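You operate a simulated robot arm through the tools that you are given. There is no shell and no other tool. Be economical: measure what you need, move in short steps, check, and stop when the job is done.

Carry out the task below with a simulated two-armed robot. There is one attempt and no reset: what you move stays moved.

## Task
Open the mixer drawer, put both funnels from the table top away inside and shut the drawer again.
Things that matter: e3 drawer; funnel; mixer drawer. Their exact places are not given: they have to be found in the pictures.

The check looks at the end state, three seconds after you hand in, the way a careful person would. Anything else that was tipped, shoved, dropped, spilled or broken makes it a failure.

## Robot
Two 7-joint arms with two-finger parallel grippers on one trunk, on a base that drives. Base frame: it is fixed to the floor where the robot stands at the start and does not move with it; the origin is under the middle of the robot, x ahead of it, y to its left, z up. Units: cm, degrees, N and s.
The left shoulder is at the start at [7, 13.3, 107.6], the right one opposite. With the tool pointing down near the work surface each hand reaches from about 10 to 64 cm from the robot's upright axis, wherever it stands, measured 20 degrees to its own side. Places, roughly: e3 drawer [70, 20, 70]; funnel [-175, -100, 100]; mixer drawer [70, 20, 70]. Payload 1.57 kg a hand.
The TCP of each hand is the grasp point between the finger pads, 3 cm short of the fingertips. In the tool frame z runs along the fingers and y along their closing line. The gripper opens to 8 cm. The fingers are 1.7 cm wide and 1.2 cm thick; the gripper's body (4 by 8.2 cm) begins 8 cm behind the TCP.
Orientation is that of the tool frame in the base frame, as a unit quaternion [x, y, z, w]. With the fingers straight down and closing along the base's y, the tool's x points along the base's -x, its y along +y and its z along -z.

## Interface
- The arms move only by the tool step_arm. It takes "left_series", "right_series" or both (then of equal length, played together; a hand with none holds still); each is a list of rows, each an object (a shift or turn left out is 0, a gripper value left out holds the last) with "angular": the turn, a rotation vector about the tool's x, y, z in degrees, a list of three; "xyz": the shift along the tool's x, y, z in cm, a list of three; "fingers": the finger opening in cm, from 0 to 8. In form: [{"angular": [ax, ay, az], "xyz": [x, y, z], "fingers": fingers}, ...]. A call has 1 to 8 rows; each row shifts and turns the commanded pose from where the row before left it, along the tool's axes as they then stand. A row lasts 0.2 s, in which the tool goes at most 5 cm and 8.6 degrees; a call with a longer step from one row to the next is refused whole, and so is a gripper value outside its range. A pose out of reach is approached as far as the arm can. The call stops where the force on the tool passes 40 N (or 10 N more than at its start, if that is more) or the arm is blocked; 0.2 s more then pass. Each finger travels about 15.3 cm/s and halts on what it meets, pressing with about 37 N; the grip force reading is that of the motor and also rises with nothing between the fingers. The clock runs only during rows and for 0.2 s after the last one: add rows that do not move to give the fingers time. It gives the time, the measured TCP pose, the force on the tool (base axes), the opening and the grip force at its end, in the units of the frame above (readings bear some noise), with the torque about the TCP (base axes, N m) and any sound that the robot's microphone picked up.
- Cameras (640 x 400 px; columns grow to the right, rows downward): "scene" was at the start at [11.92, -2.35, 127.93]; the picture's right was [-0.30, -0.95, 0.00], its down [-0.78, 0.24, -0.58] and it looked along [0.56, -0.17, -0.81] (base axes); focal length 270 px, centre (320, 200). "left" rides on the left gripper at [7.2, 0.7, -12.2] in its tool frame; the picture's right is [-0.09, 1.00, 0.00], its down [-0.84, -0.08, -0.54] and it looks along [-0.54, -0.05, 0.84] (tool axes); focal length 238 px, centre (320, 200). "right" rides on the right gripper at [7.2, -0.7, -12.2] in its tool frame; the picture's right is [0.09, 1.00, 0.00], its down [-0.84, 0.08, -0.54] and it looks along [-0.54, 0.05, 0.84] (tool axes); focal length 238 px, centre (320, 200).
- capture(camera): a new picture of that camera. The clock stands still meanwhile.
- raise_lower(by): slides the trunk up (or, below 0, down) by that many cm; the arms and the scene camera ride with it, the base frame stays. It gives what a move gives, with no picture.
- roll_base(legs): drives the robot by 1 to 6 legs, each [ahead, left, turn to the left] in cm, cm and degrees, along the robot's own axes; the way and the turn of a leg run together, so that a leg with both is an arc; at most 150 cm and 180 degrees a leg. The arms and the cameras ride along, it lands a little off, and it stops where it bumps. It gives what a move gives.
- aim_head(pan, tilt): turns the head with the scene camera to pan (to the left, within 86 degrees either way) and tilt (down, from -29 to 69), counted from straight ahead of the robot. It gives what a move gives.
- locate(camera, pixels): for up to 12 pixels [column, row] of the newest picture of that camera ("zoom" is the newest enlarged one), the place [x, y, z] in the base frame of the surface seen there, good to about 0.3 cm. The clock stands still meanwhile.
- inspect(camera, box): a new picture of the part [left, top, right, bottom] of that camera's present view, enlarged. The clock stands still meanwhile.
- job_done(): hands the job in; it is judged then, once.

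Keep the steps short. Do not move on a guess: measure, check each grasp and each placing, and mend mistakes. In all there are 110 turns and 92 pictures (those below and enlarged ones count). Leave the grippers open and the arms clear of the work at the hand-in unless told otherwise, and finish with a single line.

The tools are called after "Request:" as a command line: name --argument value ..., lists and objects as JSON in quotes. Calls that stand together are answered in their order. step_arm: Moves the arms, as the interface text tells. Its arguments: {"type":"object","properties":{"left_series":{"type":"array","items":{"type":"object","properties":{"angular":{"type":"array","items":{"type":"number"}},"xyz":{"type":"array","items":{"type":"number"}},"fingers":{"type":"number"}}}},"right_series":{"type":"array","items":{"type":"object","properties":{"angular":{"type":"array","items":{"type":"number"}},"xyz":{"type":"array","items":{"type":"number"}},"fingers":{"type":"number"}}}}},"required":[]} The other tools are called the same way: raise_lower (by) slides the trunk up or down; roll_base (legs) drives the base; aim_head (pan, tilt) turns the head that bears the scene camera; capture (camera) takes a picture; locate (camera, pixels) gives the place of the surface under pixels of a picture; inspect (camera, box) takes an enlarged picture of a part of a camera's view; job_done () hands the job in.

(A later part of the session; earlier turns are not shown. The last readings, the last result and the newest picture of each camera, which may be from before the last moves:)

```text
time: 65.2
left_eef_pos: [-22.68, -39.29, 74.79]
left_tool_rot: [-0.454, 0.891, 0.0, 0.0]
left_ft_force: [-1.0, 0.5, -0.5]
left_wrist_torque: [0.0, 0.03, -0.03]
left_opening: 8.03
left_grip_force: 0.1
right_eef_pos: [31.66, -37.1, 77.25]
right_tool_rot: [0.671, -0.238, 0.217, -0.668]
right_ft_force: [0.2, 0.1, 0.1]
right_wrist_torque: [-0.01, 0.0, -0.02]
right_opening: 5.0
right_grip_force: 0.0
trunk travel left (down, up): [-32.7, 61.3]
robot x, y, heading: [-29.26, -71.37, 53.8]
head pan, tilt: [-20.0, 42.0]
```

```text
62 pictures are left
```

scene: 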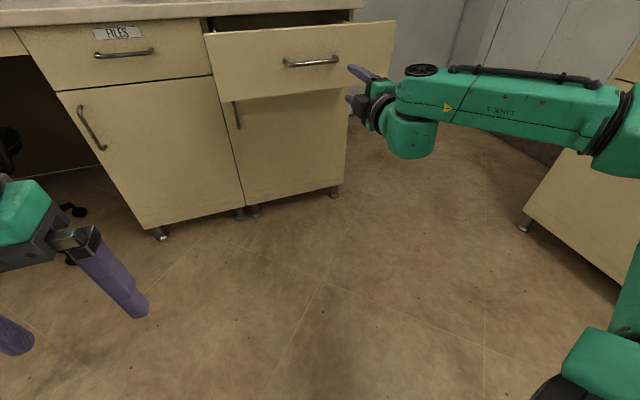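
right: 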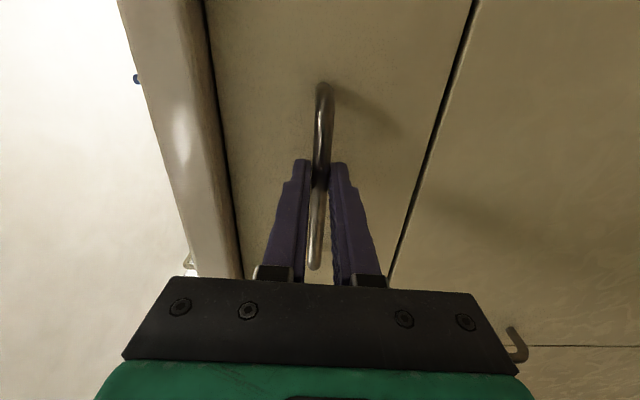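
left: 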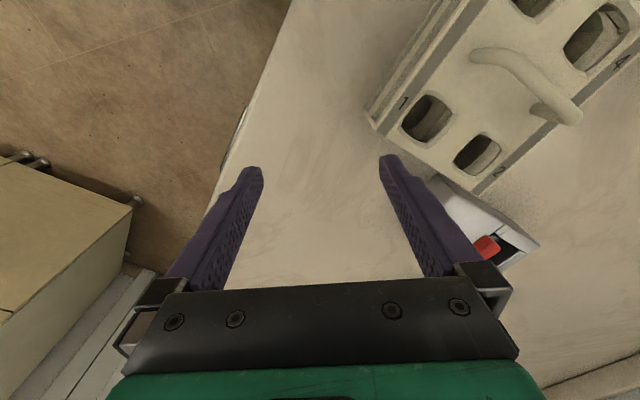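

The hand is clear. Raise the trunk 40 cm for a look into the drawer.

Request:
raise_lower --by 40

Request:
capture --camera "scene"

```text
time: 69.0
left_eef_pos: [-22.64, -39.29, 114.84]
left_tool_rot: [-0.453, 0.891, 0.0, 0.001]
left_ft_force: [0.7, 0.0, -0.7]
left_wrist_torque: [0.0, 0.02, -0.03]
left_opening: 7.99
left_grip_force: 0.1
right_eef_pos: [31.76, -36.9, 117.21]
right_tool_rot: [0.672, -0.239, 0.217, -0.667]
right_ft_force: [-0.4, -0.3, -0.2]
right_wrist_torque: [0.04, -0.03, -0.01]
right_opening: 4.97
right_grip_force: 0.0
trunk travel left (down, up): [-72.7, 21.3]
robot x, y, heading: [-29.2, -71.36, 53.9]
head pan, tilt: [-20.0, 42.0]
```

```text
61 pictures are left
```

scene: 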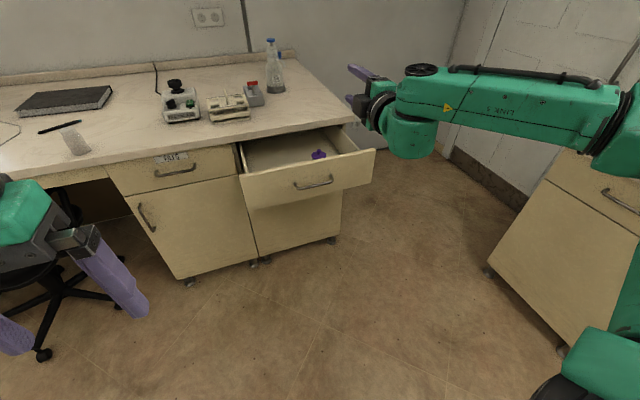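

A purple thing lies in the drawer at (319,155). Enlarge and measure the interior.

Request:
inspect --camera "scene" --box '[225, 115, 385, 215]'

Request:
locate --camera "zoom" --pixels '[[375, 158], [220, 180], [300, 185], [200, 130], [400, 110], [450, 140], [250, 217], [420, 182], [80, 235], [590, 145], [330, 150], [100, 195]]'

```text
4.00 times, centred on (305, 165) of scene
```

zoom: 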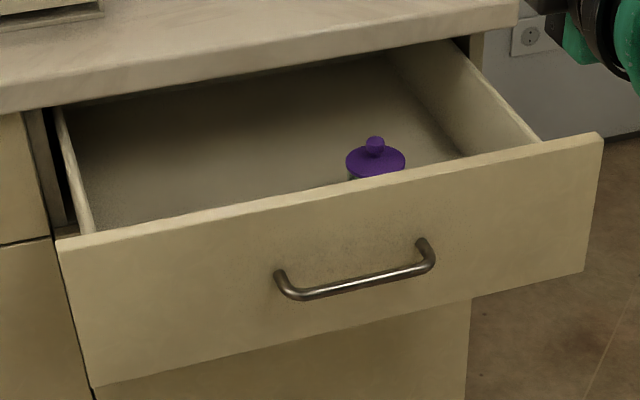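

```text
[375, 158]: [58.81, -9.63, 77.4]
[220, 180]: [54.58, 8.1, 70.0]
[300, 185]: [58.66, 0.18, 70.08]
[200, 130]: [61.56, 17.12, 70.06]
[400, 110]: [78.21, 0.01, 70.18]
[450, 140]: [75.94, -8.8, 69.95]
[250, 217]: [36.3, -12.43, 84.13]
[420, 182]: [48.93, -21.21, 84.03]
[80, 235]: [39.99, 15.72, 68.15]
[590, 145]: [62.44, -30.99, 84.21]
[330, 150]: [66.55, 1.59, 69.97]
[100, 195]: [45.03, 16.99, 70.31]
```

Interior floor at z 70, open space n 13–34 cm, and a purple-lidded jar stands at about (59,-9.6), which I'll leave alone. Space to its left is free. Now bring the right tool back to pointing down: first unroll while drawing back.

Request:
step_arm --right_series '[{"angular": [0, 0, 8.5], "xyz": [0, 0, -1], "fingers": 8}, {"angular": [0, 0, 8.5], "xyz": [0, 0, -1]}, {"angular": [0, 0, 8.5], "xyz": [0, 0, -1]}, {"angular": [0, 0, 8.5], "xyz": [0, 0, -1]}, {"angular": [0, 0, 8.5]}, {"angular": [0, 0, 8.5]}, {"angular": [0, 0, 8.5]}, {"angular": [0, 0, 8.5]}]'

Request:
step_arm --right_series '[{"angular": [0, 0, 8.5]}, {"angular": [0, 0, 8.5]}, {"angular": [0, 0, 5]}, {"angular": [0, 8.5, 0]}, {"angular": [0, 8.5, 0]}, {"angular": [0, 8.5, 0]}, {"angular": [0, 8.5, 0]}, {"angular": [0, 8.5, 0]}]'

Request:
step_arm --right_series '[{"angular": [0, 8.5, 0]}, {"angular": [0, 8.5, 0]}, {"angular": [0, 8.5, 0]}, {"angular": [0, 8.5, 0]}, {"angular": [0, 8.5, 0]}, {"angular": [0, 5, 0]}]'

```text
time: 70.8
left_eef_pos: [-22.58, -39.32, 114.78]
left_tool_rot: [-0.453, 0.892, 0.0, 0.0]
left_ft_force: [-0.1, 0.4, -0.4]
left_wrist_torque: [-0.01, 0.0, -0.02]
left_opening: 7.99
left_grip_force: 0.0
right_eef_pos: [29.24, -40.13, 117.41]
right_tool_rot: [-0.423, 0.573, 0.194, 0.674]
right_ft_force: [-0.4, 0.7, -0.5]
right_wrist_torque: [-0.01, 0.02, -0.01]
right_opening: 7.99
right_grip_force: 0.1
trunk travel left (down, up): [-72.7, 21.3]
robot x, y, heading: [-28.96, -71.3, 53.9]
head pan, tilt: [-20.0, 42.0]
```

```text
time: 72.6
left_eef_pos: [-22.67, -39.02, 114.8]
left_tool_rot: [-0.453, 0.892, 0.0, 0.001]
left_ft_force: [-1.2, -0.5, 0.1]
left_wrist_torque: [-0.01, 0.0, 0.0]
left_opening: 8.01
left_grip_force: 0.0
right_eef_pos: [29.31, -40.09, 117.41]
right_tool_rot: [-0.402, 0.826, 0.185, 0.348]
right_ft_force: [0.5, 0.7, 0.1]
right_wrist_torque: [0.01, -0.03, -0.05]
right_opening: 8.02
right_grip_force: 0.1
trunk travel left (down, up): [-72.7, 21.3]
robot x, y, heading: [-29.5, -71.31, 53.8]
head pan, tilt: [-20.0, 42.0]
```

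```text
time: 74.0
left_eef_pos: [-22.83, -39.29, 114.84]
left_tool_rot: [-0.454, 0.891, 0.001, 0.001]
left_ft_force: [-0.9, 0.5, -0.1]
left_wrist_torque: [0.02, -0.02, -0.01]
left_opening: 8.02
left_grip_force: 0.1
right_eef_pos: [22.23, -45.45, 120.96]
right_tool_rot: [-0.42, 0.907, 0.03, 0.011]
right_ft_force: [-1.3, 0.3, -0.1]
right_wrist_torque: [0.03, -0.03, 0.0]
right_opening: 8.01
right_grip_force: 0.0
right hand out of reach, approached as far as the arm can: row 3, 4, 5, 6
trunk travel left (down, up): [-72.7, 21.3]
robot x, y, heading: [-29.6, -71.31, 53.8]
head pan, tilt: [-20.0, 42.0]
```

Tool is down again. Draw the right hand in 12 cm, then turn round and drive to the table with a stand-off, to correct there.

Request:
step_arm --right_series '[{"xyz": [4, 0, 0]}, {"xyz": [4, 0, 0]}, {"xyz": [4, 0, 0]}]'

Request:
roll_base --legs '[[0, 0, 180], [35, -68, 0]]'

```text
time: 74.8
left_eef_pos: [-22.53, -39.33, 114.78]
left_tool_rot: [-0.454, 0.891, 0.0, 0.0]
left_ft_force: [-1.1, 0.2, -0.3]
left_wrist_torque: [0.04, -0.01, -0.03]
left_opening: 8.01
left_grip_force: 0.0
right_eef_pos: [14.29, -54.77, 120.13]
right_tool_rot: [-0.421, 0.906, 0.029, 0.009]
right_ft_force: [-0.1, -0.6, -0.5]
right_wrist_torque: [0.01, -0.03, -0.01]
right_opening: 7.99
right_grip_force: 0.1
trunk travel left (down, up): [-72.7, 21.3]
robot x, y, heading: [-29.11, -71.44, 54.1]
head pan, tilt: [-20.0, 42.0]
```

```text
time: 86.4
left_eef_pos: [-110.97, -94.51, 114.8]
left_tool_rot: [0.883, 0.47, 0.0, -0.001]
left_ft_force: [0.0, -0.1, 0.1]
left_wrist_torque: [0.02, 0.03, 0.04]
left_opening: 7.99
left_grip_force: 0.1
right_eef_pos: [-148.61, -80.52, 120.14]
right_tool_rot: [0.898, 0.439, -0.008, 0.031]
right_ft_force: [0.2, 0.5, 0.3]
right_wrist_torque: [0.0, -0.02, 0.0]
right_opening: 8.0
right_grip_force: 0.1
trunk travel left (down, up): [-72.7, 21.3]
robot x, y, heading: [-105.85, -61.96, -123.8]
head pan, tilt: [-20.0, 42.0]
```

Landed well. Final approach: 23 cm ahead, small corrections; then look.

Request:
roll_base --legs '[[22.5, -1.6, -1.8]]'

Request:
aim_head --pan 0 --tilt 50

Request:
capture --camera "scene"

```text
time: 88.1
left_eef_pos: [-126.27, -111.39, 114.78]
left_tool_rot: [0.89, 0.456, -0.001, 0.001]
left_ft_force: [-0.5, 0.3, -0.3]
left_wrist_torque: [0.01, -0.01, 0.01]
left_opening: 8.01
left_grip_force: 0.1
right_eef_pos: [-163.21, -96.34, 120.2]
right_tool_rot: [0.905, 0.424, -0.011, 0.029]
right_ft_force: [-0.1, 0.3, -0.4]
right_wrist_torque: [0.02, 0.05, -0.04]
right_opening: 8.01
right_grip_force: 0.1
trunk travel left (down, up): [-72.7, 21.3]
robot x, y, heading: [-119.61, -79.59, -126.0]
head pan, tilt: [-20.0, 42.0]
```

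```text
time: 88.9
left_eef_pos: [-126.27, -111.78, 114.75]
left_tool_rot: [0.89, 0.455, 0.001, 0.0]
left_ft_force: [0.2, -0.3, -0.2]
left_wrist_torque: [-0.01, 0.0, -0.04]
left_opening: 8.02
left_grip_force: 0.1
right_eef_pos: [-163.34, -96.44, 120.11]
right_tool_rot: [0.905, 0.424, -0.01, 0.03]
right_ft_force: [0.3, 0.1, -0.5]
right_wrist_torque: [0.0, 0.02, 0.0]
right_opening: 8.0
right_grip_force: 0.1
trunk travel left (down, up): [-72.7, 21.3]
robot x, y, heading: [-119.76, -79.39, -126.0]
head pan, tilt: [0.0, 50.0]
```

```text
59 pictures are left
```

scene: 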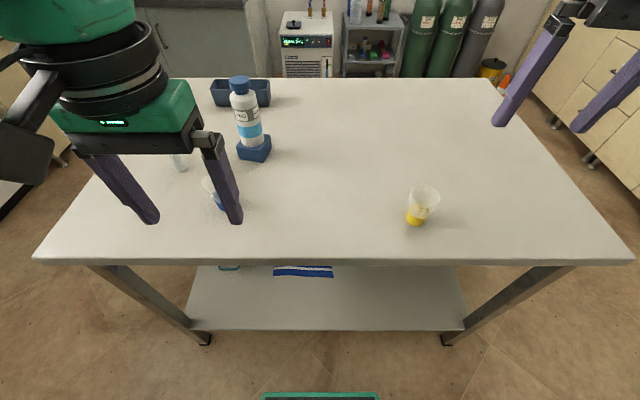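

I see blue at (220,200) and yellow at (420,205). Move each hand above its funnel at the present height (right −8,+6; left −22,+8 in tool axes), levelling the right tool; then use the wrist cameras.

Request:
step_arm --right_series '[{"angular": [2.6, 2.5, 0]}, {"xyz": [-2.7, 1.9, 0]}, {"xyz": [-2.7, 1.9, 0]}, {"xyz": [-2.7, 1.9, 0]}, {}, {}]' --left_series '[{"xyz": [-3.65, 1.28, 0]}, {"xyz": [-3.65, 1.28, 0]}, {"xyz": [-3.65, 1.28, 0]}, {"xyz": [-3.65, 1.28, 0]}, {"xyz": [-3.65, 1.28, 0]}, {"xyz": [-3.65, 1.28, 0]}]'

Request:
capture --camera "right"

Request:
capture --camera "left"

```text
time: 90.3
left_eef_pos: [-132.91, -133.83, 114.61]
left_tool_rot: [0.891, 0.455, 0.0, 0.001]
left_ft_force: [-0.5, 0.3, 0.3]
left_wrist_torque: [-0.03, 0.02, -0.05]
left_opening: 8.02
left_grip_force: 0.0
right_eef_pos: [-163.98, -106.19, 120.13]
right_tool_rot: [0.906, 0.424, 0.001, 0.001]
right_ft_force: [-0.3, -0.3, 0.1]
right_wrist_torque: [0.0, 0.01, 0.0]
right_opening: 8.0
right_grip_force: 0.1
trunk travel left (down, up): [-72.7, 21.3]
robot x, y, heading: [-119.69, -79.24, -126.0]
head pan, tilt: [0.0, 50.0]
```

```text
58 pictures are left
```

right: 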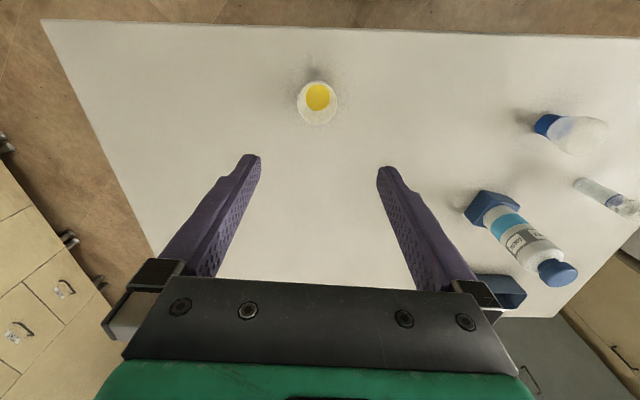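

```text
57 pictures are left
```

left: 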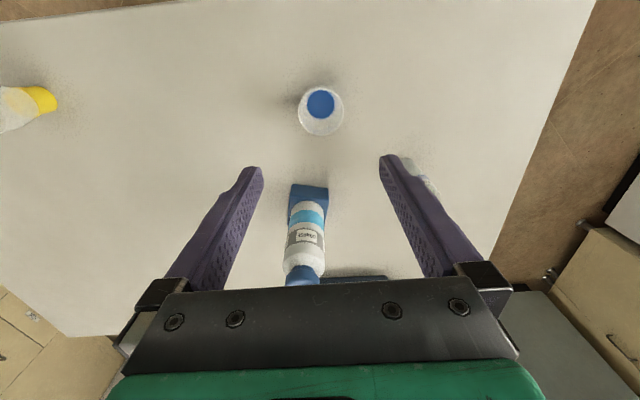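

Both funnels are seen nearly below. Measure base and rim points.

Request:
locate --camera "right" --pixels '[[318, 97], [298, 102], [337, 102], [318, 82], [317, 124], [318, 121], [299, 108], [336, 108]]'

Request:
locate --camera "left" --pixels '[[320, 104], [299, 110], [342, 110], [320, 88], [320, 134], [320, 131], [305, 265], [305, 190], [325, 190]]'

Request:
inspect --camera "left" --box '[270, 70, 370, 145]'

```text
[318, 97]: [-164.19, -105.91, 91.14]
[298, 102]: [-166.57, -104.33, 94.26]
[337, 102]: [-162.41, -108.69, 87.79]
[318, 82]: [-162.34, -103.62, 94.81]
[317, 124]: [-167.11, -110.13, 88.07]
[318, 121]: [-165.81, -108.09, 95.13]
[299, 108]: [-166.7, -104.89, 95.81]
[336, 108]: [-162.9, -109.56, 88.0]
```

```text
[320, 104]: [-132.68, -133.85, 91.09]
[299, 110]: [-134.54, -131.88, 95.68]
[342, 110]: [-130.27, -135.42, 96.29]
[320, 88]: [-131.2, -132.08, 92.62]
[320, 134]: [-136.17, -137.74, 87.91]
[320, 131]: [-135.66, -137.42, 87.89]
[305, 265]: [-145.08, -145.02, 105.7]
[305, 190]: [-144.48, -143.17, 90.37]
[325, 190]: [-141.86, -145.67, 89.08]
```

```text
5.33 times, centred on (320, 108) of left
```

zoom: 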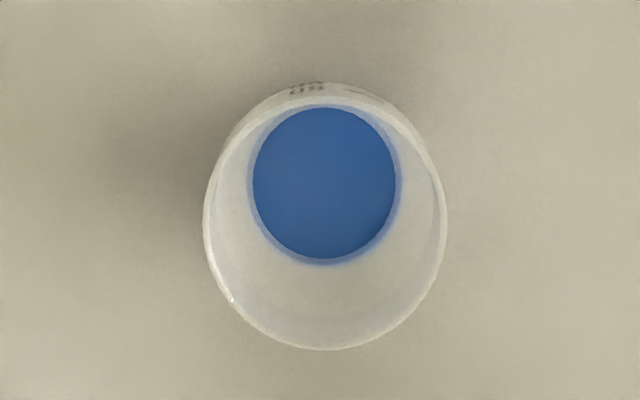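

Rims at z≈96.3, diameter ≈6, centres within 0.3 cm of both hands. Lower both open hands to TCP z 94.3.

Request:
step_arm --right_series '[{"xyz": [0, 0, 3.22]}, {"xyz": [0, 0, 3.22]}, {"xyz": [0, 0, 3.22]}, {"xyz": [0, 0, 3.22]}, {"xyz": [0, 0, 3.22]}, {"xyz": [0, 0, 3.22]}, {"xyz": [0, 0, 3.22]}, {"xyz": [0, 0, 3.22]}]' --left_series '[{"xyz": [0.02, 0.03, 2.53]}, {"xyz": [0.02, 0.03, 2.53]}, {"xyz": [0.02, 0.03, 2.53]}, {"xyz": [0.02, 0.03, 2.53]}, {"xyz": [0.02, 0.03, 2.53]}, {"xyz": [0.02, 0.03, 2.53]}, {"xyz": [0.02, 0.03, 2.53]}, {"xyz": [0.02, 0.03, 2.53]}]'

Request:
capture --camera "right"

Request:
capture --camera "left"

```text
time: 92.1
left_eef_pos: [-132.63, -134.02, 94.48]
left_tool_rot: [0.891, 0.455, 0.001, 0.0]
left_ft_force: [-0.7, -0.8, -0.3]
left_wrist_torque: [0.02, -0.02, 0.03]
left_opening: 8.0
left_grip_force: 0.0
right_eef_pos: [-163.96, -106.31, 94.08]
right_tool_rot: [0.906, 0.424, 0.001, 0.0]
right_ft_force: [0.7, 0.4, 0.0]
right_wrist_torque: [0.0, 0.01, 0.01]
right_opening: 8.0
right_grip_force: 0.1
trunk travel left (down, up): [-72.7, 21.3]
robot x, y, heading: [-119.63, -79.06, -126.1]
head pan, tilt: [0.0, 50.0]
```

```text
55 pictures are left
```

right: 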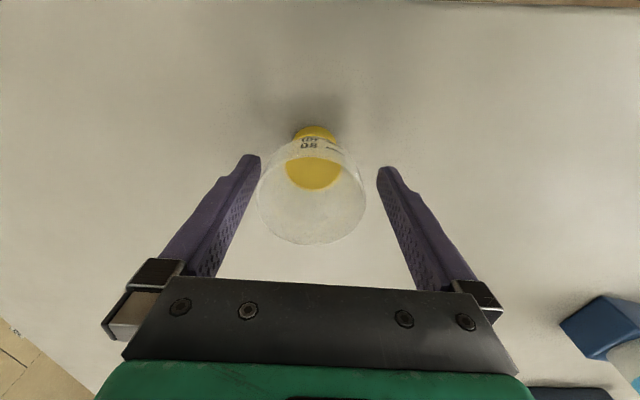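

```text
54 pictures are left
```

left: 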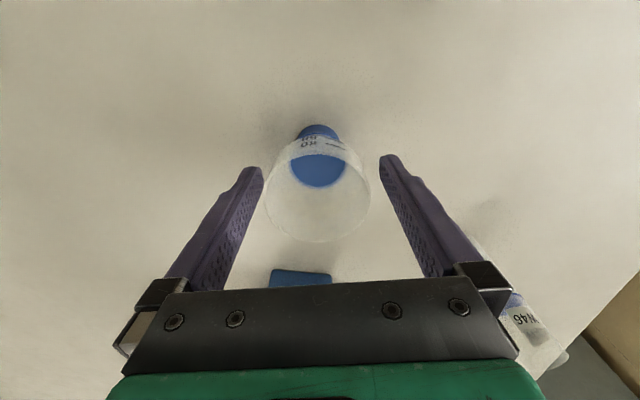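

Both cups are between the fingers; the yellow sits slightly to the left finger. Shift the right hand −0.25 in y and close both to 6, then 5.

Request:
step_arm --right_series '[{"xyz": [0, -0.25, 0]}, {"fingers": 6.2}, {"fingers": 5.5}, {"fingers": 5}, {"fingers": 5}]' --left_series '[{}, {"fingers": 6.2}, {"fingers": 5.5}, {"fingers": 5}, {"fingers": 5}]'

Request:
capture --camera "right"

Request:
capture --camera "left"

```text
time: 93.3
left_eef_pos: [-132.63, -134.02, 94.6]
left_tool_rot: [0.89, 0.455, 0.0, 0.001]
left_ft_force: [-0.8, 0.3, 0.1]
left_wrist_torque: [-0.01, -0.03, 0.01]
left_opening: 5.58
left_grip_force: 36.8
right_eef_pos: [-164.18, -106.1, 94.23]
right_tool_rot: [0.906, 0.424, 0.0, 0.0]
right_ft_force: [-0.6, 0.4, 0.5]
right_wrist_torque: [0.04, -0.01, 0.0]
right_opening: 5.62
right_grip_force: 37.1
trunk travel left (down, up): [-72.7, 21.3]
robot x, y, heading: [-119.64, -79.75, -125.6]
head pan, tilt: [0.0, 50.0]
```

```text
53 pictures are left
```

right: 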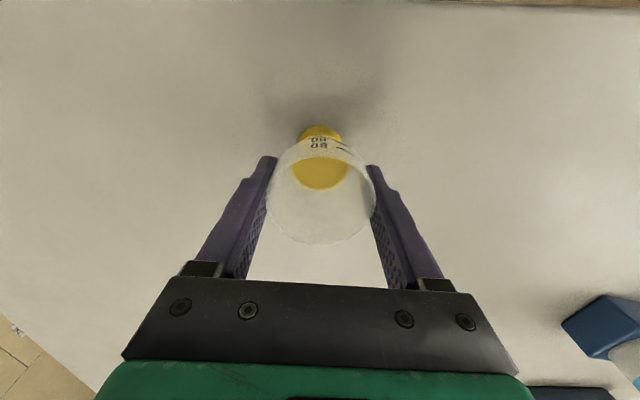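

```text
52 pictures are left
```

left: 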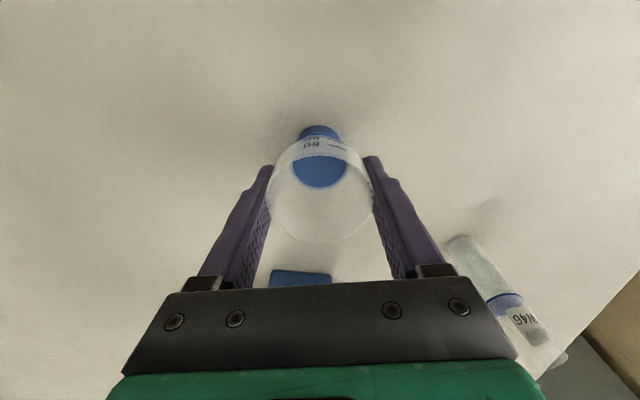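

Both gripped (openings 5.58/5.62, 37 N). Lift both straight up 14 cm and check.

Request:
step_arm --right_series '[{"xyz": [0, 0, -1]}, {"xyz": [0, 0, -2]}, {"xyz": [0, 0, -3]}, {"xyz": [0, 0, -4]}, {"xyz": [0, 0, -4]}]' --left_series '[{"xyz": [0, 0, -1]}, {"xyz": [0, 0, -2]}, {"xyz": [0, 0, -3]}, {"xyz": [0, 0, -4]}, {"xyz": [0, 0, -4]}]'

Request:
capture --camera "scene"

```text
time: 94.5
left_eef_pos: [-132.64, -133.88, 108.57]
left_tool_rot: [0.89, 0.456, 0.0, -0.001]
left_ft_force: [-0.2, -0.4, -0.4]
left_wrist_torque: [0.01, 0.02, 0.03]
left_opening: 5.56
left_grip_force: 36.8
right_eef_pos: [-164.32, -106.2, 108.29]
right_tool_rot: [0.906, 0.424, -0.001, 0.0]
right_ft_force: [-0.1, 0.5, -1.5]
right_wrist_torque: [-0.01, 0.0, -0.03]
right_opening: 5.62
right_grip_force: 37.2
trunk travel left (down, up): [-72.7, 21.3]
robot x, y, heading: [-119.61, -79.02, -125.8]
head pan, tilt: [0.0, 50.0]
```

```text
51 pictures are left
```

scene: 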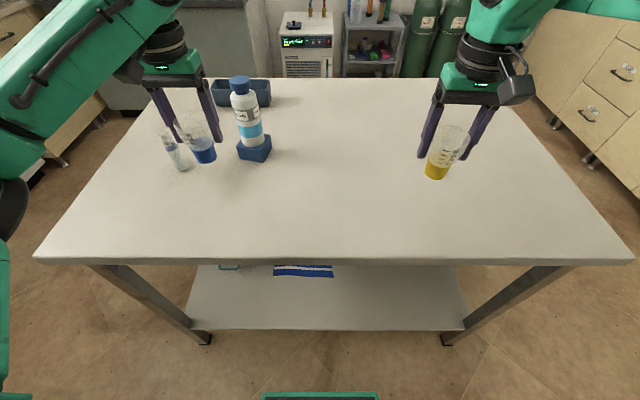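

Both held clear of the table. Back off 40 cm, turn 180° and drive to a staging place before the open drawer (hands still high).

Request:
roll_base --legs '[[-40, 0, 0], [0, 0, 180], [20, -97.5, 0]]'

Request:
aim_head --pan 0 --tilt 45

Request:
capture --camera "scene"

```text
time: 109.3
left_eef_pos: [6.79, -28.52, 108.51]
left_tool_rot: [-0.482, 0.876, 0.0, 0.0]
left_ft_force: [-0.1, 0.8, -0.1]
left_wrist_torque: [0.01, 0.01, -0.02]
left_opening: 5.53
left_grip_force: 36.7
right_eef_pos: [40.14, -54.29, 108.19]
right_tool_rot: [-0.451, 0.892, 0.0, -0.001]
right_ft_force: [-0.5, -0.8, -0.8]
right_wrist_torque: [-0.01, 0.0, 0.01]
right_opening: 5.62
right_grip_force: 37.3
trunk travel left (down, up): [-72.7, 21.3]
robot x, y, heading: [-3.05, -83.78, 57.4]
head pan, tilt: [0.0, 50.0]
```

```text
time: 109.9
left_eef_pos: [6.86, -28.53, 108.53]
left_tool_rot: [-0.482, 0.876, 0.0, 0.0]
left_ft_force: [-0.5, 0.0, -0.3]
left_wrist_torque: [0.0, -0.02, 0.0]
left_opening: 5.51
left_grip_force: 36.5
right_eef_pos: [40.16, -54.31, 108.13]
right_tool_rot: [-0.451, 0.892, 0.0, -0.001]
right_ft_force: [0.3, -0.1, -0.9]
right_wrist_torque: [-0.04, 0.03, 0.02]
right_opening: 5.59
right_grip_force: 36.9
trunk travel left (down, up): [-72.7, 21.3]
robot x, y, heading: [-2.75, -84.11, 57.6]
head pan, tilt: [0.0, 45.0]
```

```text
50 pictures are left
```

scene: 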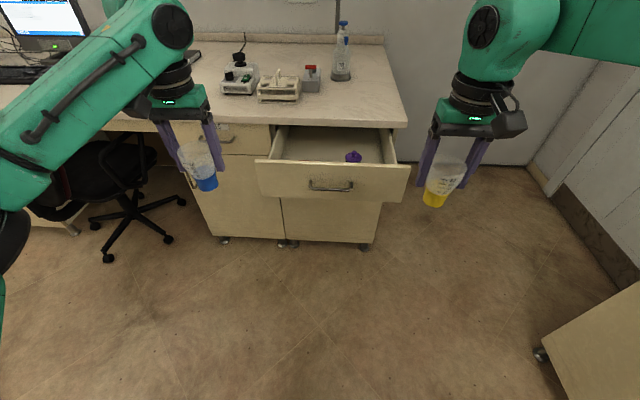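

Drawer still open as left, both funnels held. Correct heading −3.4°, shift 6.8 cm right, and go 30 cm ahead (hands at z 108, above everything there).

Request:
roll_base --legs '[[0, 0, -3.4], [30, -6.8, 0]]'

Request:
capture --camera "scene"

```text
time: 112.4
left_eef_pos: [33.39, -9.25, 108.65]
left_tool_rot: [-0.453, 0.891, 0.001, 0.001]
left_ft_force: [-0.5, -1.1, -0.3]
left_wrist_torque: [0.01, -0.02, -0.03]
left_opening: 5.52
left_grip_force: 36.4
right_eef_pos: [65.02, -37.19, 108.24]
right_tool_rot: [-0.422, 0.907, 0.0, 0.0]
right_ft_force: [0.0, -0.2, 0.4]
right_wrist_torque: [0.04, -0.02, -0.04]
right_opening: 5.62
right_grip_force: 36.6
trunk travel left (down, up): [-72.7, 21.3]
robot x, y, heading: [20.06, -63.64, 54.0]
head pan, tilt: [0.0, 45.0]
```

```text
49 pictures are left
```

scene: 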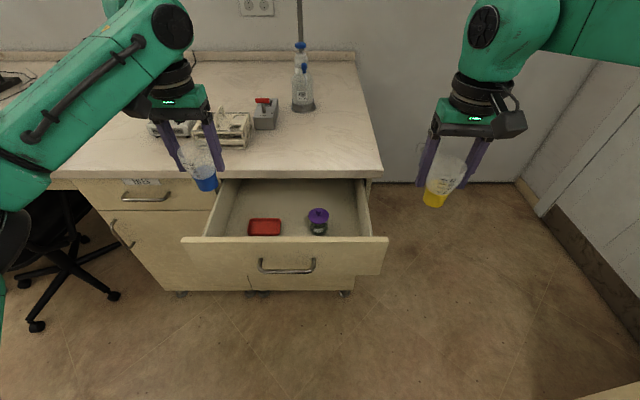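

There's also a small red item at (265,227). Enlarge and measure the interior.

Request:
inspect --camera "scene" --box '[175, 165, 395, 302]'

Request:
locate --camera "scene" --pixels '[[250, 221], [280, 221], [250, 234], [280, 234], [318, 215], [318, 230], [218, 235], [285, 195], [235, 185], [360, 228], [345, 225], [265, 240]]'

```text
2.91 times, centred on (285, 234) of scene
```

zoom: 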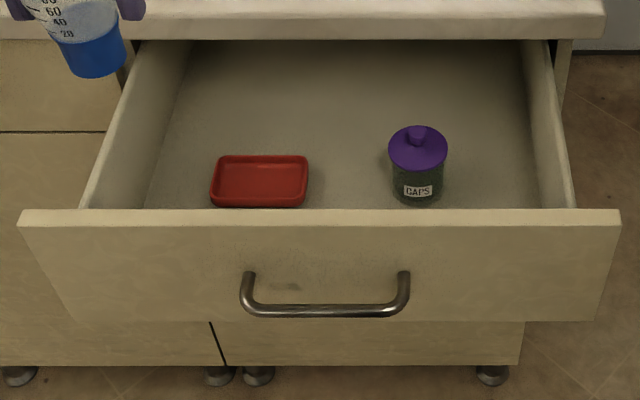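

```text
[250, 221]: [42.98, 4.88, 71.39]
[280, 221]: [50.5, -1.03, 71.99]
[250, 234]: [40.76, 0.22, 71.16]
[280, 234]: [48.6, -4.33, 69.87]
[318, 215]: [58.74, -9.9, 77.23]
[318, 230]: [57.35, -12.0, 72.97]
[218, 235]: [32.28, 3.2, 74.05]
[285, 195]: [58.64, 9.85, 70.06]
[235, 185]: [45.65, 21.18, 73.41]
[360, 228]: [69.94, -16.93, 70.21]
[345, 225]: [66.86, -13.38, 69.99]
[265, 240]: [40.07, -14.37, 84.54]
```

Inside: red tray (e 31–42, n 24–29.5) and a CAPS jar. Free strip in front of them, n 13–23. I'll place funnels at n 18.5: blue at e 31, yellow at e 46. Shift base 6.4 ahead, 1.5 left, then check the left hand's position.

Request:
roll_base --legs '[[6.4, 1.5, 0]]'

Request:
step_arm --left_series '[{"xyz": [0, 0, 3]}, {"xyz": [0, 0, 3]}, {"xyz": [0, 0, 3]}, {"xyz": [0, 0, 3]}]' --right_series '[{"xyz": [0, -1.5, -3.5]}, {"xyz": [0, -1.5, -3.5]}, {"xyz": [0, -1.5, -3.5]}, {"xyz": [0, -1.5, -3.5]}]'

Request:
capture --camera "left"

Request:
capture --camera "scene"

```text
time: 113.4
left_eef_pos: [36.01, -3.56, 108.71]
left_tool_rot: [-0.453, 0.891, 0.002, 0.001]
left_ft_force: [0.6, -0.6, -0.1]
left_wrist_torque: [0.03, -0.01, 0.03]
left_opening: 5.56
left_grip_force: 37.4
right_eef_pos: [67.35, -31.42, 108.47]
right_tool_rot: [-0.423, 0.906, 0.001, 0.0]
right_ft_force: [-0.5, -0.2, 0.1]
right_wrist_torque: [0.01, -0.03, -0.01]
right_opening: 5.63
right_grip_force: 37.2
trunk travel left (down, up): [-72.7, 21.3]
robot x, y, heading: [22.44, -57.54, 53.7]
head pan, tilt: [0.0, 45.0]
```

```text
time: 114.4
left_eef_pos: [36.11, -3.13, 96.48]
left_tool_rot: [-0.453, 0.891, 0.0, 0.0]
left_ft_force: [0.2, 0.2, -1.6]
left_wrist_torque: [0.01, 0.01, 0.01]
left_opening: 5.57
left_grip_force: 37.0
right_eef_pos: [72.27, -34.88, 122.35]
right_tool_rot: [-0.422, 0.906, 0.001, -0.002]
right_ft_force: [-0.5, -0.4, -0.7]
right_wrist_torque: [0.0, -0.01, 0.04]
right_opening: 5.63
right_grip_force: 37.2
trunk travel left (down, up): [-72.7, 21.3]
robot x, y, heading: [22.67, -58.01, 53.9]
head pan, tilt: [0.0, 45.0]
```

```text
47 pictures are left
```

left: 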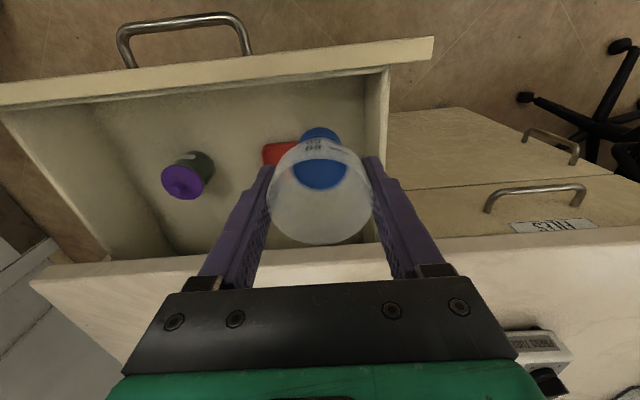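

```text
46 pictures are left
```

scene: 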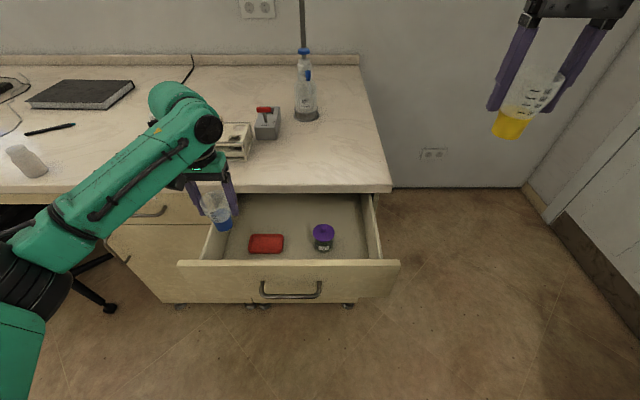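

Left hand is at e 31.1, n 18.6 – on target. Before lowering I check where the left wrist/elbow parts are relative to counter and mixer.

Request:
locate --camera "scene" --pixels '[[180, 95], [160, 95], [205, 130], [150, 150], [195, 165], [230, 200], [218, 225], [212, 240], [222, 215], [232, 130], [240, 150], [265, 264]]'

```text
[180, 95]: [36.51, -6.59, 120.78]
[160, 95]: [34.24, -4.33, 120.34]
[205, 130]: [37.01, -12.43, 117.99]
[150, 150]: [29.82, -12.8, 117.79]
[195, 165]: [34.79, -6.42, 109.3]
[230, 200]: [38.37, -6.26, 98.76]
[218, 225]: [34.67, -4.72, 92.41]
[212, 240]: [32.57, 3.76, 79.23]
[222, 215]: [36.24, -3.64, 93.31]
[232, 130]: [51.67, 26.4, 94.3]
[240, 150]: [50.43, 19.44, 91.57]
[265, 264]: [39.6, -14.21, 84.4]
```

Wrist is clear of the counter edge. Lower the trunk 15 cm (TCP to ~81.5, funnel bottom ~75) and check.

Request:
raise_lower --by -15

Request:
capture --camera "left"

Request:
capture --camera "scene"

```text
time: 116.2
left_eef_pos: [36.04, -3.23, 81.49]
left_tool_rot: [-0.453, 0.891, 0.001, 0.0]
left_ft_force: [-0.5, -0.1, -1.0]
left_wrist_torque: [0.01, 0.02, -0.02]
left_opening: 5.54
left_grip_force: 36.8
right_eef_pos: [72.29, -34.94, 107.29]
right_tool_rot: [-0.422, 0.906, 0.0, -0.001]
right_ft_force: [-0.5, -0.3, -0.1]
right_wrist_torque: [-0.01, 0.03, -0.01]
right_opening: 5.61
right_grip_force: 37.4
trunk travel left (down, up): [-57.7, 36.3]
robot x, y, heading: [22.86, -57.68, 53.7]
head pan, tilt: [0.0, 45.0]
```

```text
45 pictures are left
```

left: 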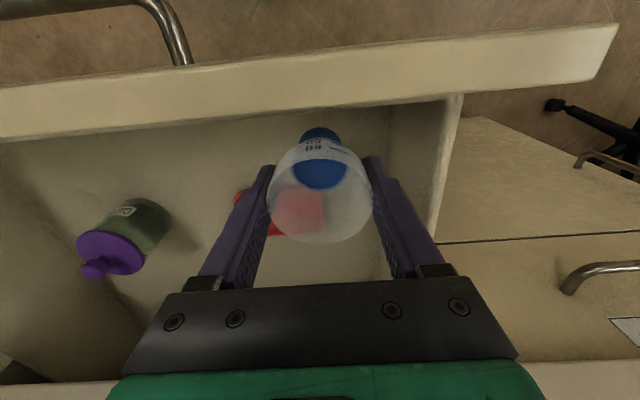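

```text
44 pictures are left
```

scene: 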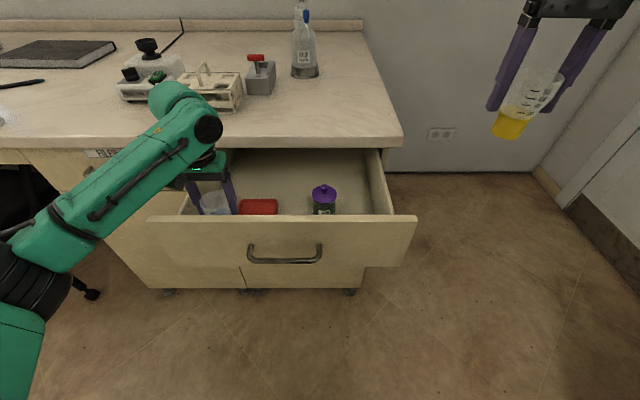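

All clear: funnel base is in front of the tray. Lower 3.9 cm, then slow steps towards contact.

Request:
step_arm --left_series '[{"xyz": [0, 0, 2]}, {"xyz": [0, 0, 1.9]}, {"xyz": [0, 0, 0.4]}, {"xyz": [0, 0, 0.3]}, {"xyz": [0, 0, 0.2]}]'

Request:
capture --camera "left"

```text
time: 117.4
left_eef_pos: [36.05, -3.18, 76.73]
left_tool_rot: [-0.453, 0.892, 0.001, -0.001]
left_ft_force: [-0.2, -0.2, -0.4]
left_wrist_torque: [-0.01, 0.01, 0.01]
left_opening: 5.54
left_grip_force: 37.0
right_eef_pos: [72.1, -34.95, 107.27]
right_tool_rot: [-0.422, 0.906, 0.0, 0.0]
right_ft_force: [-0.2, 0.1, -0.4]
right_wrist_torque: [0.04, 0.01, 0.0]
right_opening: 5.61
right_grip_force: 37.3
trunk travel left (down, up): [-57.7, 36.3]
robot x, y, heading: [22.47, -57.3, 53.9]
head pan, tilt: [0.0, 45.0]
```

```text
43 pictures are left
```

left: 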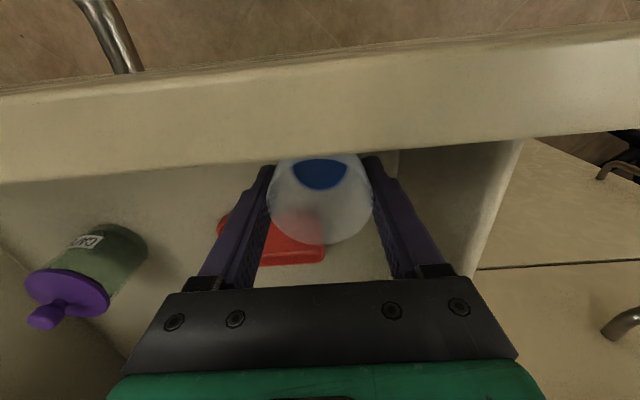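

Not in contact yet (force ~0). Lower in 0.15 cm steps watching the force.

Request:
step_arm --left_series '[{"xyz": [0, 0, 0.15]}, {"xyz": [0, 0, 0.1]}]'

Request:
inspect --camera "left" --box '[200, 120, 440, 280]'

```text
time: 118.0
left_eef_pos: [36.0, -3.09, 76.48]
left_tool_rot: [-0.453, 0.891, 0.0, 0.001]
left_ft_force: [0.1, 0.1, -1.1]
left_wrist_torque: [0.01, -0.02, 0.01]
left_opening: 5.52
left_grip_force: 37.2
right_eef_pos: [72.34, -34.8, 107.26]
right_tool_rot: [-0.422, 0.906, 0.0, -0.001]
right_ft_force: [-0.3, -0.9, -0.8]
right_wrist_torque: [-0.02, -0.02, -0.01]
right_opening: 5.61
right_grip_force: 37.4
trunk travel left (down, up): [-57.7, 36.3]
robot x, y, heading: [22.53, -57.79, 53.8]
head pan, tilt: [0.0, 45.0]
```

```text
2.50 times, centred on (320, 200) of left
```

zoom: 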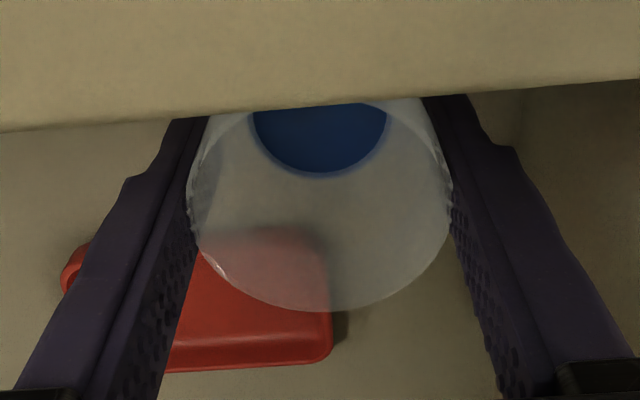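

Request:
step_arm --left_series '[{"xyz": [0, 0, 0.1]}, {"xyz": [0, 0, 0.1]}]'

Request:
step_arm --left_series '[{"xyz": [0, 0, 0.1]}, {"xyz": [0, 0, 0.1]}]'

```text
time: 118.6
left_eef_pos: [36.02, -3.14, 76.38]
left_tool_rot: [-0.453, 0.891, 0.0, 0.001]
left_ft_force: [0.8, 0.5, 7.3]
left_wrist_torque: [-0.04, 0.07, 0.02]
left_opening: 5.55
left_grip_force: 37.3
right_eef_pos: [72.18, -34.92, 107.28]
right_tool_rot: [-0.422, 0.906, 0.002, -0.001]
right_ft_force: [0.4, 0.0, -0.8]
right_wrist_torque: [0.02, 0.02, 0.0]
right_opening: 5.59
right_grip_force: 37.1
trunk travel left (down, up): [-57.7, 36.3]
robot x, y, heading: [22.67, -57.73, 53.8]
head pan, tilt: [0.0, 45.0]
```

```text
time: 119.2
left_eef_pos: [35.95, -3.27, 76.36]
left_tool_rot: [-0.454, 0.891, 0.002, 0.003]
left_ft_force: [-1.1, 0.9, 21.6]
left_wrist_torque: [-0.12, 0.15, 0.03]
left_opening: 5.53
left_grip_force: 37.2
right_eef_pos: [72.1, -35.13, 107.4]
right_tool_rot: [-0.422, 0.907, 0.002, 0.001]
right_ft_force: [0.2, -0.6, -0.4]
right_wrist_torque: [0.02, -0.05, 0.01]
right_opening: 5.61
right_grip_force: 36.8
trunk travel left (down, up): [-57.7, 36.3]
robot x, y, heading: [22.63, -57.92, 53.6]
head pan, tilt: [0.0, 45.0]
```

Floor contact (force rose at z 76.38). Back off 0.25 cm, open to 6.8, and rise a little.

Request:
step_arm --left_series '[{"xyz": [0, 0, -0.25]}, {"fingers": 6.2}, {"fingers": 6.9}, {"fingers": 6.9}]'

Request:
capture --camera "left"

```text
time: 120.2
left_eef_pos: [36.05, -3.18, 76.38]
left_tool_rot: [-0.453, 0.891, 0.0, 0.001]
left_ft_force: [-0.4, 0.0, 0.2]
left_wrist_torque: [-0.01, -0.04, -0.02]
left_opening: 6.87
left_grip_force: 0.0
right_eef_pos: [72.32, -34.99, 107.26]
right_tool_rot: [-0.421, 0.907, 0.0, -0.001]
right_ft_force: [0.0, 0.5, -0.3]
right_wrist_torque: [0.01, 0.01, -0.01]
right_opening: 5.57
right_grip_force: 37.1
trunk travel left (down, up): [-57.7, 36.3]
robot x, y, heading: [22.92, -57.29, 53.8]
head pan, tilt: [0.0, 45.0]
```

```text
41 pictures are left
```

left: 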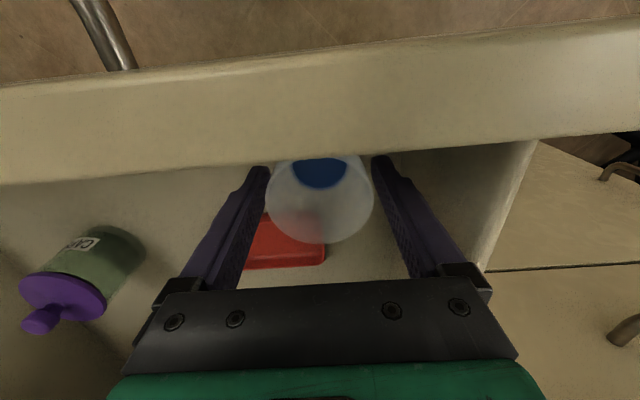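

The funnel stands free between the fingers. Rise straight up 25 cm with the left arm and look.

Request:
step_arm --left_series '[{"xyz": [0, 0, -1.5]}, {"xyz": [0, 0, -2.5]}, {"xyz": [0, 0, -3.5]}, {"xyz": [0, 0, -3.5]}, {"xyz": [0, 0, -3.5]}, {"xyz": [0, 0, -3.5]}, {"xyz": [0, 0, -3.5]}, {"xyz": [0, 0, -3.5]}]'

Request:
capture --camera "left"

```text
time: 122.0
left_eef_pos: [36.26, -3.24, 101.43]
left_tool_rot: [-0.453, 0.892, 0.0, 0.0]
left_ft_force: [0.6, 0.3, -1.0]
left_wrist_torque: [0.0, -0.01, -0.03]
left_opening: 6.92
left_grip_force: 0.0
right_eef_pos: [72.24, -35.08, 107.45]
right_tool_rot: [-0.422, 0.906, 0.001, -0.001]
right_ft_force: [-0.5, -0.2, 0.3]
right_wrist_torque: [0.0, 0.01, 0.06]
right_opening: 5.59
right_grip_force: 37.2
trunk travel left (down, up): [-57.7, 36.3]
robot x, y, heading: [22.88, -57.57, 53.9]
head pan, tilt: [0.0, 45.0]
```

```text
40 pictures are left
```

left: 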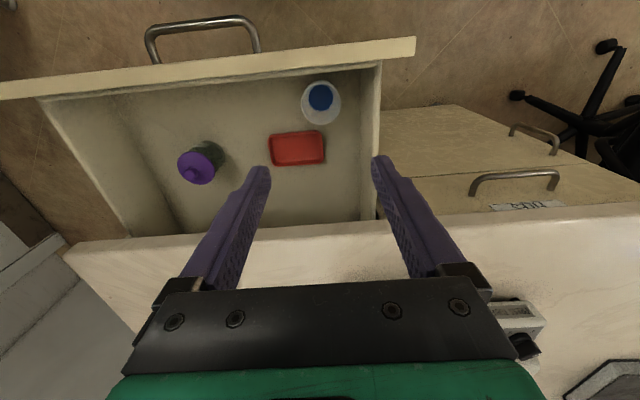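

Blue funnel stands in the drawer's front-left corner. Measure it, tray, jar and front inner wall.

Request:
locate --camera "left" --pixels '[[320, 97], [302, 103], [340, 103], [275, 135], [270, 163], [324, 163], [324, 135], [210, 145], [178, 168], [240, 110], [200, 82], [365, 110]]'

```text
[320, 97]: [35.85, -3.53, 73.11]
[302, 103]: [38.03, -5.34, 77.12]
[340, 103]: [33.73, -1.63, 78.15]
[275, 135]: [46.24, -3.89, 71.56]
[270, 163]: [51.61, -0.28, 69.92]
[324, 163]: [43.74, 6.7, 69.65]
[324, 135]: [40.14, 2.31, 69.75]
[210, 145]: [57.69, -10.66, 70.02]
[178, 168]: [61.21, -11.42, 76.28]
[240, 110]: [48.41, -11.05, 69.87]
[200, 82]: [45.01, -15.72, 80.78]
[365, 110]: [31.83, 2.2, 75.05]
```

Blue at e 31.1, n 18.2, upright. Yellow's goal is (48.0,-12.05). Move the right hand 12 cm inward, and the base 21 cm left, 4.5 ahead.

Request:
step_arm --right_series '[{"xyz": [0, 3, 0]}, {"xyz": [0, 3, 0]}, {"xyz": [0, 3, 0]}, {"xyz": [0, 3, 0]}]'

Request:
roll_base --legs '[[0, 21, 0], [4, 0, 0]]'

Request:
capture --camera "scene"

```text
time: 123.0
left_eef_pos: [36.13, -3.13, 101.36]
left_tool_rot: [-0.454, 0.891, 0.0, 0.0]
left_ft_force: [-0.1, -0.1, -0.3]
left_wrist_torque: [0.0, 0.0, 0.02]
left_opening: 6.9
left_grip_force: 0.0
right_eef_pos: [62.87, -30.02, 105.34]
right_tool_rot: [-0.421, 0.907, 0.0, -0.001]
right_ft_force: [-0.4, -0.3, -0.5]
right_wrist_torque: [0.01, -0.01, 0.03]
right_opening: 5.61
right_grip_force: 36.9
right hand out of reach, approached as far as the arm can: row 2, 3, 4
trunk travel left (down, up): [-57.7, 36.3]
robot x, y, heading: [22.83, -57.45, 54.0]
head pan, tilt: [0.0, 45.0]
```

```text
time: 125.1
left_eef_pos: [21.75, 12.13, 101.39]
left_tool_rot: [-0.454, 0.891, 0.001, 0.001]
left_ft_force: [0.7, 0.0, -0.2]
left_wrist_torque: [0.03, 0.0, 0.03]
left_opening: 6.9
left_grip_force: 0.0
right_eef_pos: [48.47, -14.85, 105.43]
right_tool_rot: [-0.422, 0.907, 0.002, 0.0]
right_ft_force: [-0.2, 0.2, -0.9]
right_wrist_torque: [0.02, 0.03, -0.04]
right_opening: 5.59
right_grip_force: 37.4
trunk travel left (down, up): [-57.7, 36.3]
robot x, y, heading: [8.18, -42.04, 54.0]
head pan, tilt: [0.0, 45.0]
```

```text
39 pictures are left
```

scene: 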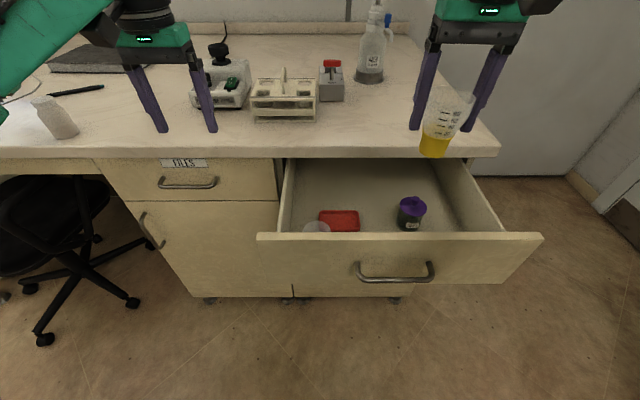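

Right hand at e 48.0, n 16.4; goal e 46, n 18.4. Base [2,2], then lower the right arm 21 cm and check.

Request:
roll_base --legs '[[2, 2, 0]]'

Request:
step_arm --right_series '[{"xyz": [0, 0, 3]}, {"xyz": [0, 0, 3]}, {"xyz": [0, 0, 3]}, {"xyz": [0, 0, 3]}, {"xyz": [0, 0, 3]}, {"xyz": [0, 0, 3]}, {"xyz": [0, 0, 3]}]'

Request:
capture --camera "right"

```text
time: 125.9
left_eef_pos: [21.49, 14.93, 101.61]
left_tool_rot: [-0.453, 0.892, 0.001, 0.002]
left_ft_force: [0.6, -0.6, 0.2]
left_wrist_torque: [0.03, -0.02, -0.02]
left_opening: 6.91
left_grip_force: 0.1
right_eef_pos: [48.0, -12.02, 105.36]
right_tool_rot: [-0.421, 0.907, 0.002, 0.0]
right_ft_force: [-0.3, 0.2, 0.5]
right_wrist_torque: [0.0, -0.01, -0.01]
right_opening: 5.61
right_grip_force: 37.0
trunk travel left (down, up): [-57.7, 36.3]
robot x, y, heading: [8.03, -39.37, 53.7]
head pan, tilt: [0.0, 45.0]
```

```text
time: 127.5
left_eef_pos: [21.5, 15.18, 101.45]
left_tool_rot: [-0.452, 0.892, 0.001, 0.0]
left_ft_force: [-0.1, 0.2, -0.4]
left_wrist_torque: [0.01, 0.03, 0.0]
left_opening: 6.89
left_grip_force: 0.1
right_eef_pos: [47.98, -11.67, 84.28]
right_tool_rot: [-0.421, 0.907, 0.001, 0.0]
right_ft_force: [-0.3, -0.5, -0.9]
right_wrist_torque: [-0.02, 0.0, 0.03]
right_opening: 5.62
right_grip_force: 36.7
trunk travel left (down, up): [-57.7, 36.3]
robot x, y, heading: [7.97, -39.54, 53.7]
head pan, tilt: [0.0, 45.0]
```

```text
38 pictures are left
```

right: 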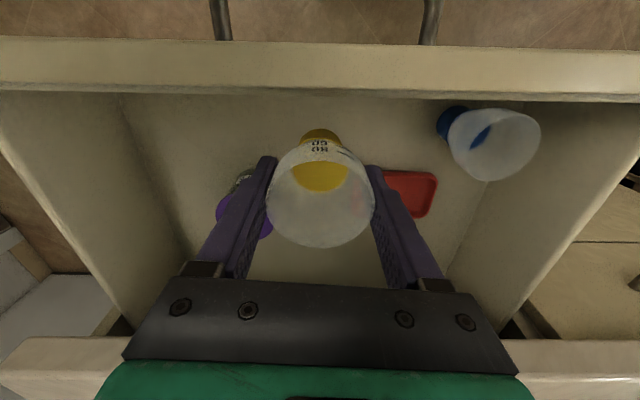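

Clear path (jar is behind the left finger). Lower 7.4 cm more to z 76.9.

Request:
step_arm --right_series '[{"xyz": [0, 0, 2]}, {"xyz": [0, 0, 2]}, {"xyz": [0, 0, 2]}, {"xyz": [0, 0, 1.4]}]'

Request:
step_arm --right_series '[{"xyz": [0, 0, 0.25]}, {"xyz": [0, 0, 0.2]}]'

Request:
step_arm --right_series '[{"xyz": [0, 0, 0.15]}, {"xyz": [0, 0, 0.1]}]'

Request:
capture --camera "right"

```text
time: 128.5
left_eef_pos: [21.51, 14.95, 101.32]
left_tool_rot: [-0.452, 0.892, 0.0, -0.001]
left_ft_force: [-1.1, -0.3, 1.3]
left_wrist_torque: [0.0, -0.02, 0.01]
left_opening: 6.91
left_grip_force: 0.0
right_eef_pos: [48.23, -11.81, 76.87]
right_tool_rot: [-0.422, 0.907, 0.002, 0.0]
right_ft_force: [0.3, 0.4, -0.7]
right_wrist_torque: [0.0, 0.02, -0.01]
right_opening: 5.59
right_grip_force: 36.8
trunk travel left (down, up): [-57.7, 36.3]
robot x, y, heading: [7.92, -39.62, 53.6]
head pan, tilt: [0.0, 45.0]
```

```text
time: 129.1
left_eef_pos: [21.42, 15.04, 101.44]
left_tool_rot: [-0.453, 0.892, 0.001, 0.001]
left_ft_force: [-1.2, 0.1, 0.2]
left_wrist_torque: [-0.01, 0.0, -0.01]
left_opening: 6.91
left_grip_force: 0.1
right_eef_pos: [48.02, -11.79, 76.43]
right_tool_rot: [-0.421, 0.907, 0.002, 0.0]
right_ft_force: [1.3, -0.5, -1.0]
right_wrist_torque: [-0.03, 0.01, -0.04]
right_opening: 5.61
right_grip_force: 36.7
trunk travel left (down, up): [-57.7, 36.3]
robot x, y, heading: [7.78, -39.68, 53.5]
head pan, tilt: [0.0, 45.0]
```

```text
time: 129.7
left_eef_pos: [21.42, 15.05, 101.4]
left_tool_rot: [-0.453, 0.892, 0.0, 0.001]
left_ft_force: [-0.5, 0.4, 0.3]
left_wrist_torque: [0.02, 0.01, 0.02]
left_opening: 6.89
left_grip_force: 0.0
right_eef_pos: [48.06, -11.79, 76.22]
right_tool_rot: [-0.422, 0.907, 0.001, 0.0]
right_ft_force: [-0.6, -0.7, -0.4]
right_wrist_torque: [0.01, 0.02, -0.02]
right_opening: 5.6
right_grip_force: 36.6
trunk travel left (down, up): [-57.7, 36.3]
robot x, y, heading: [7.65, -39.72, 53.7]
head pan, tilt: [0.0, 45.0]
```

```text
37 pictures are left
```

right: 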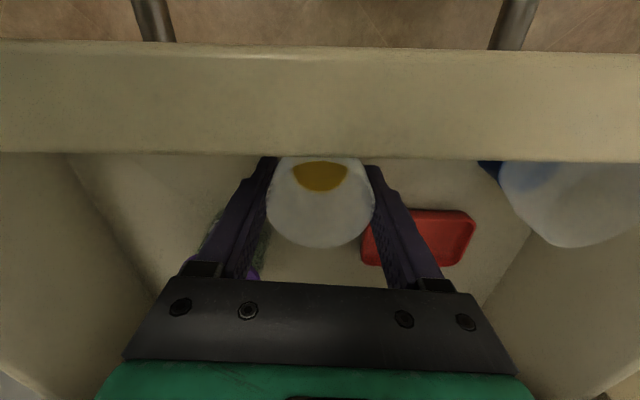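

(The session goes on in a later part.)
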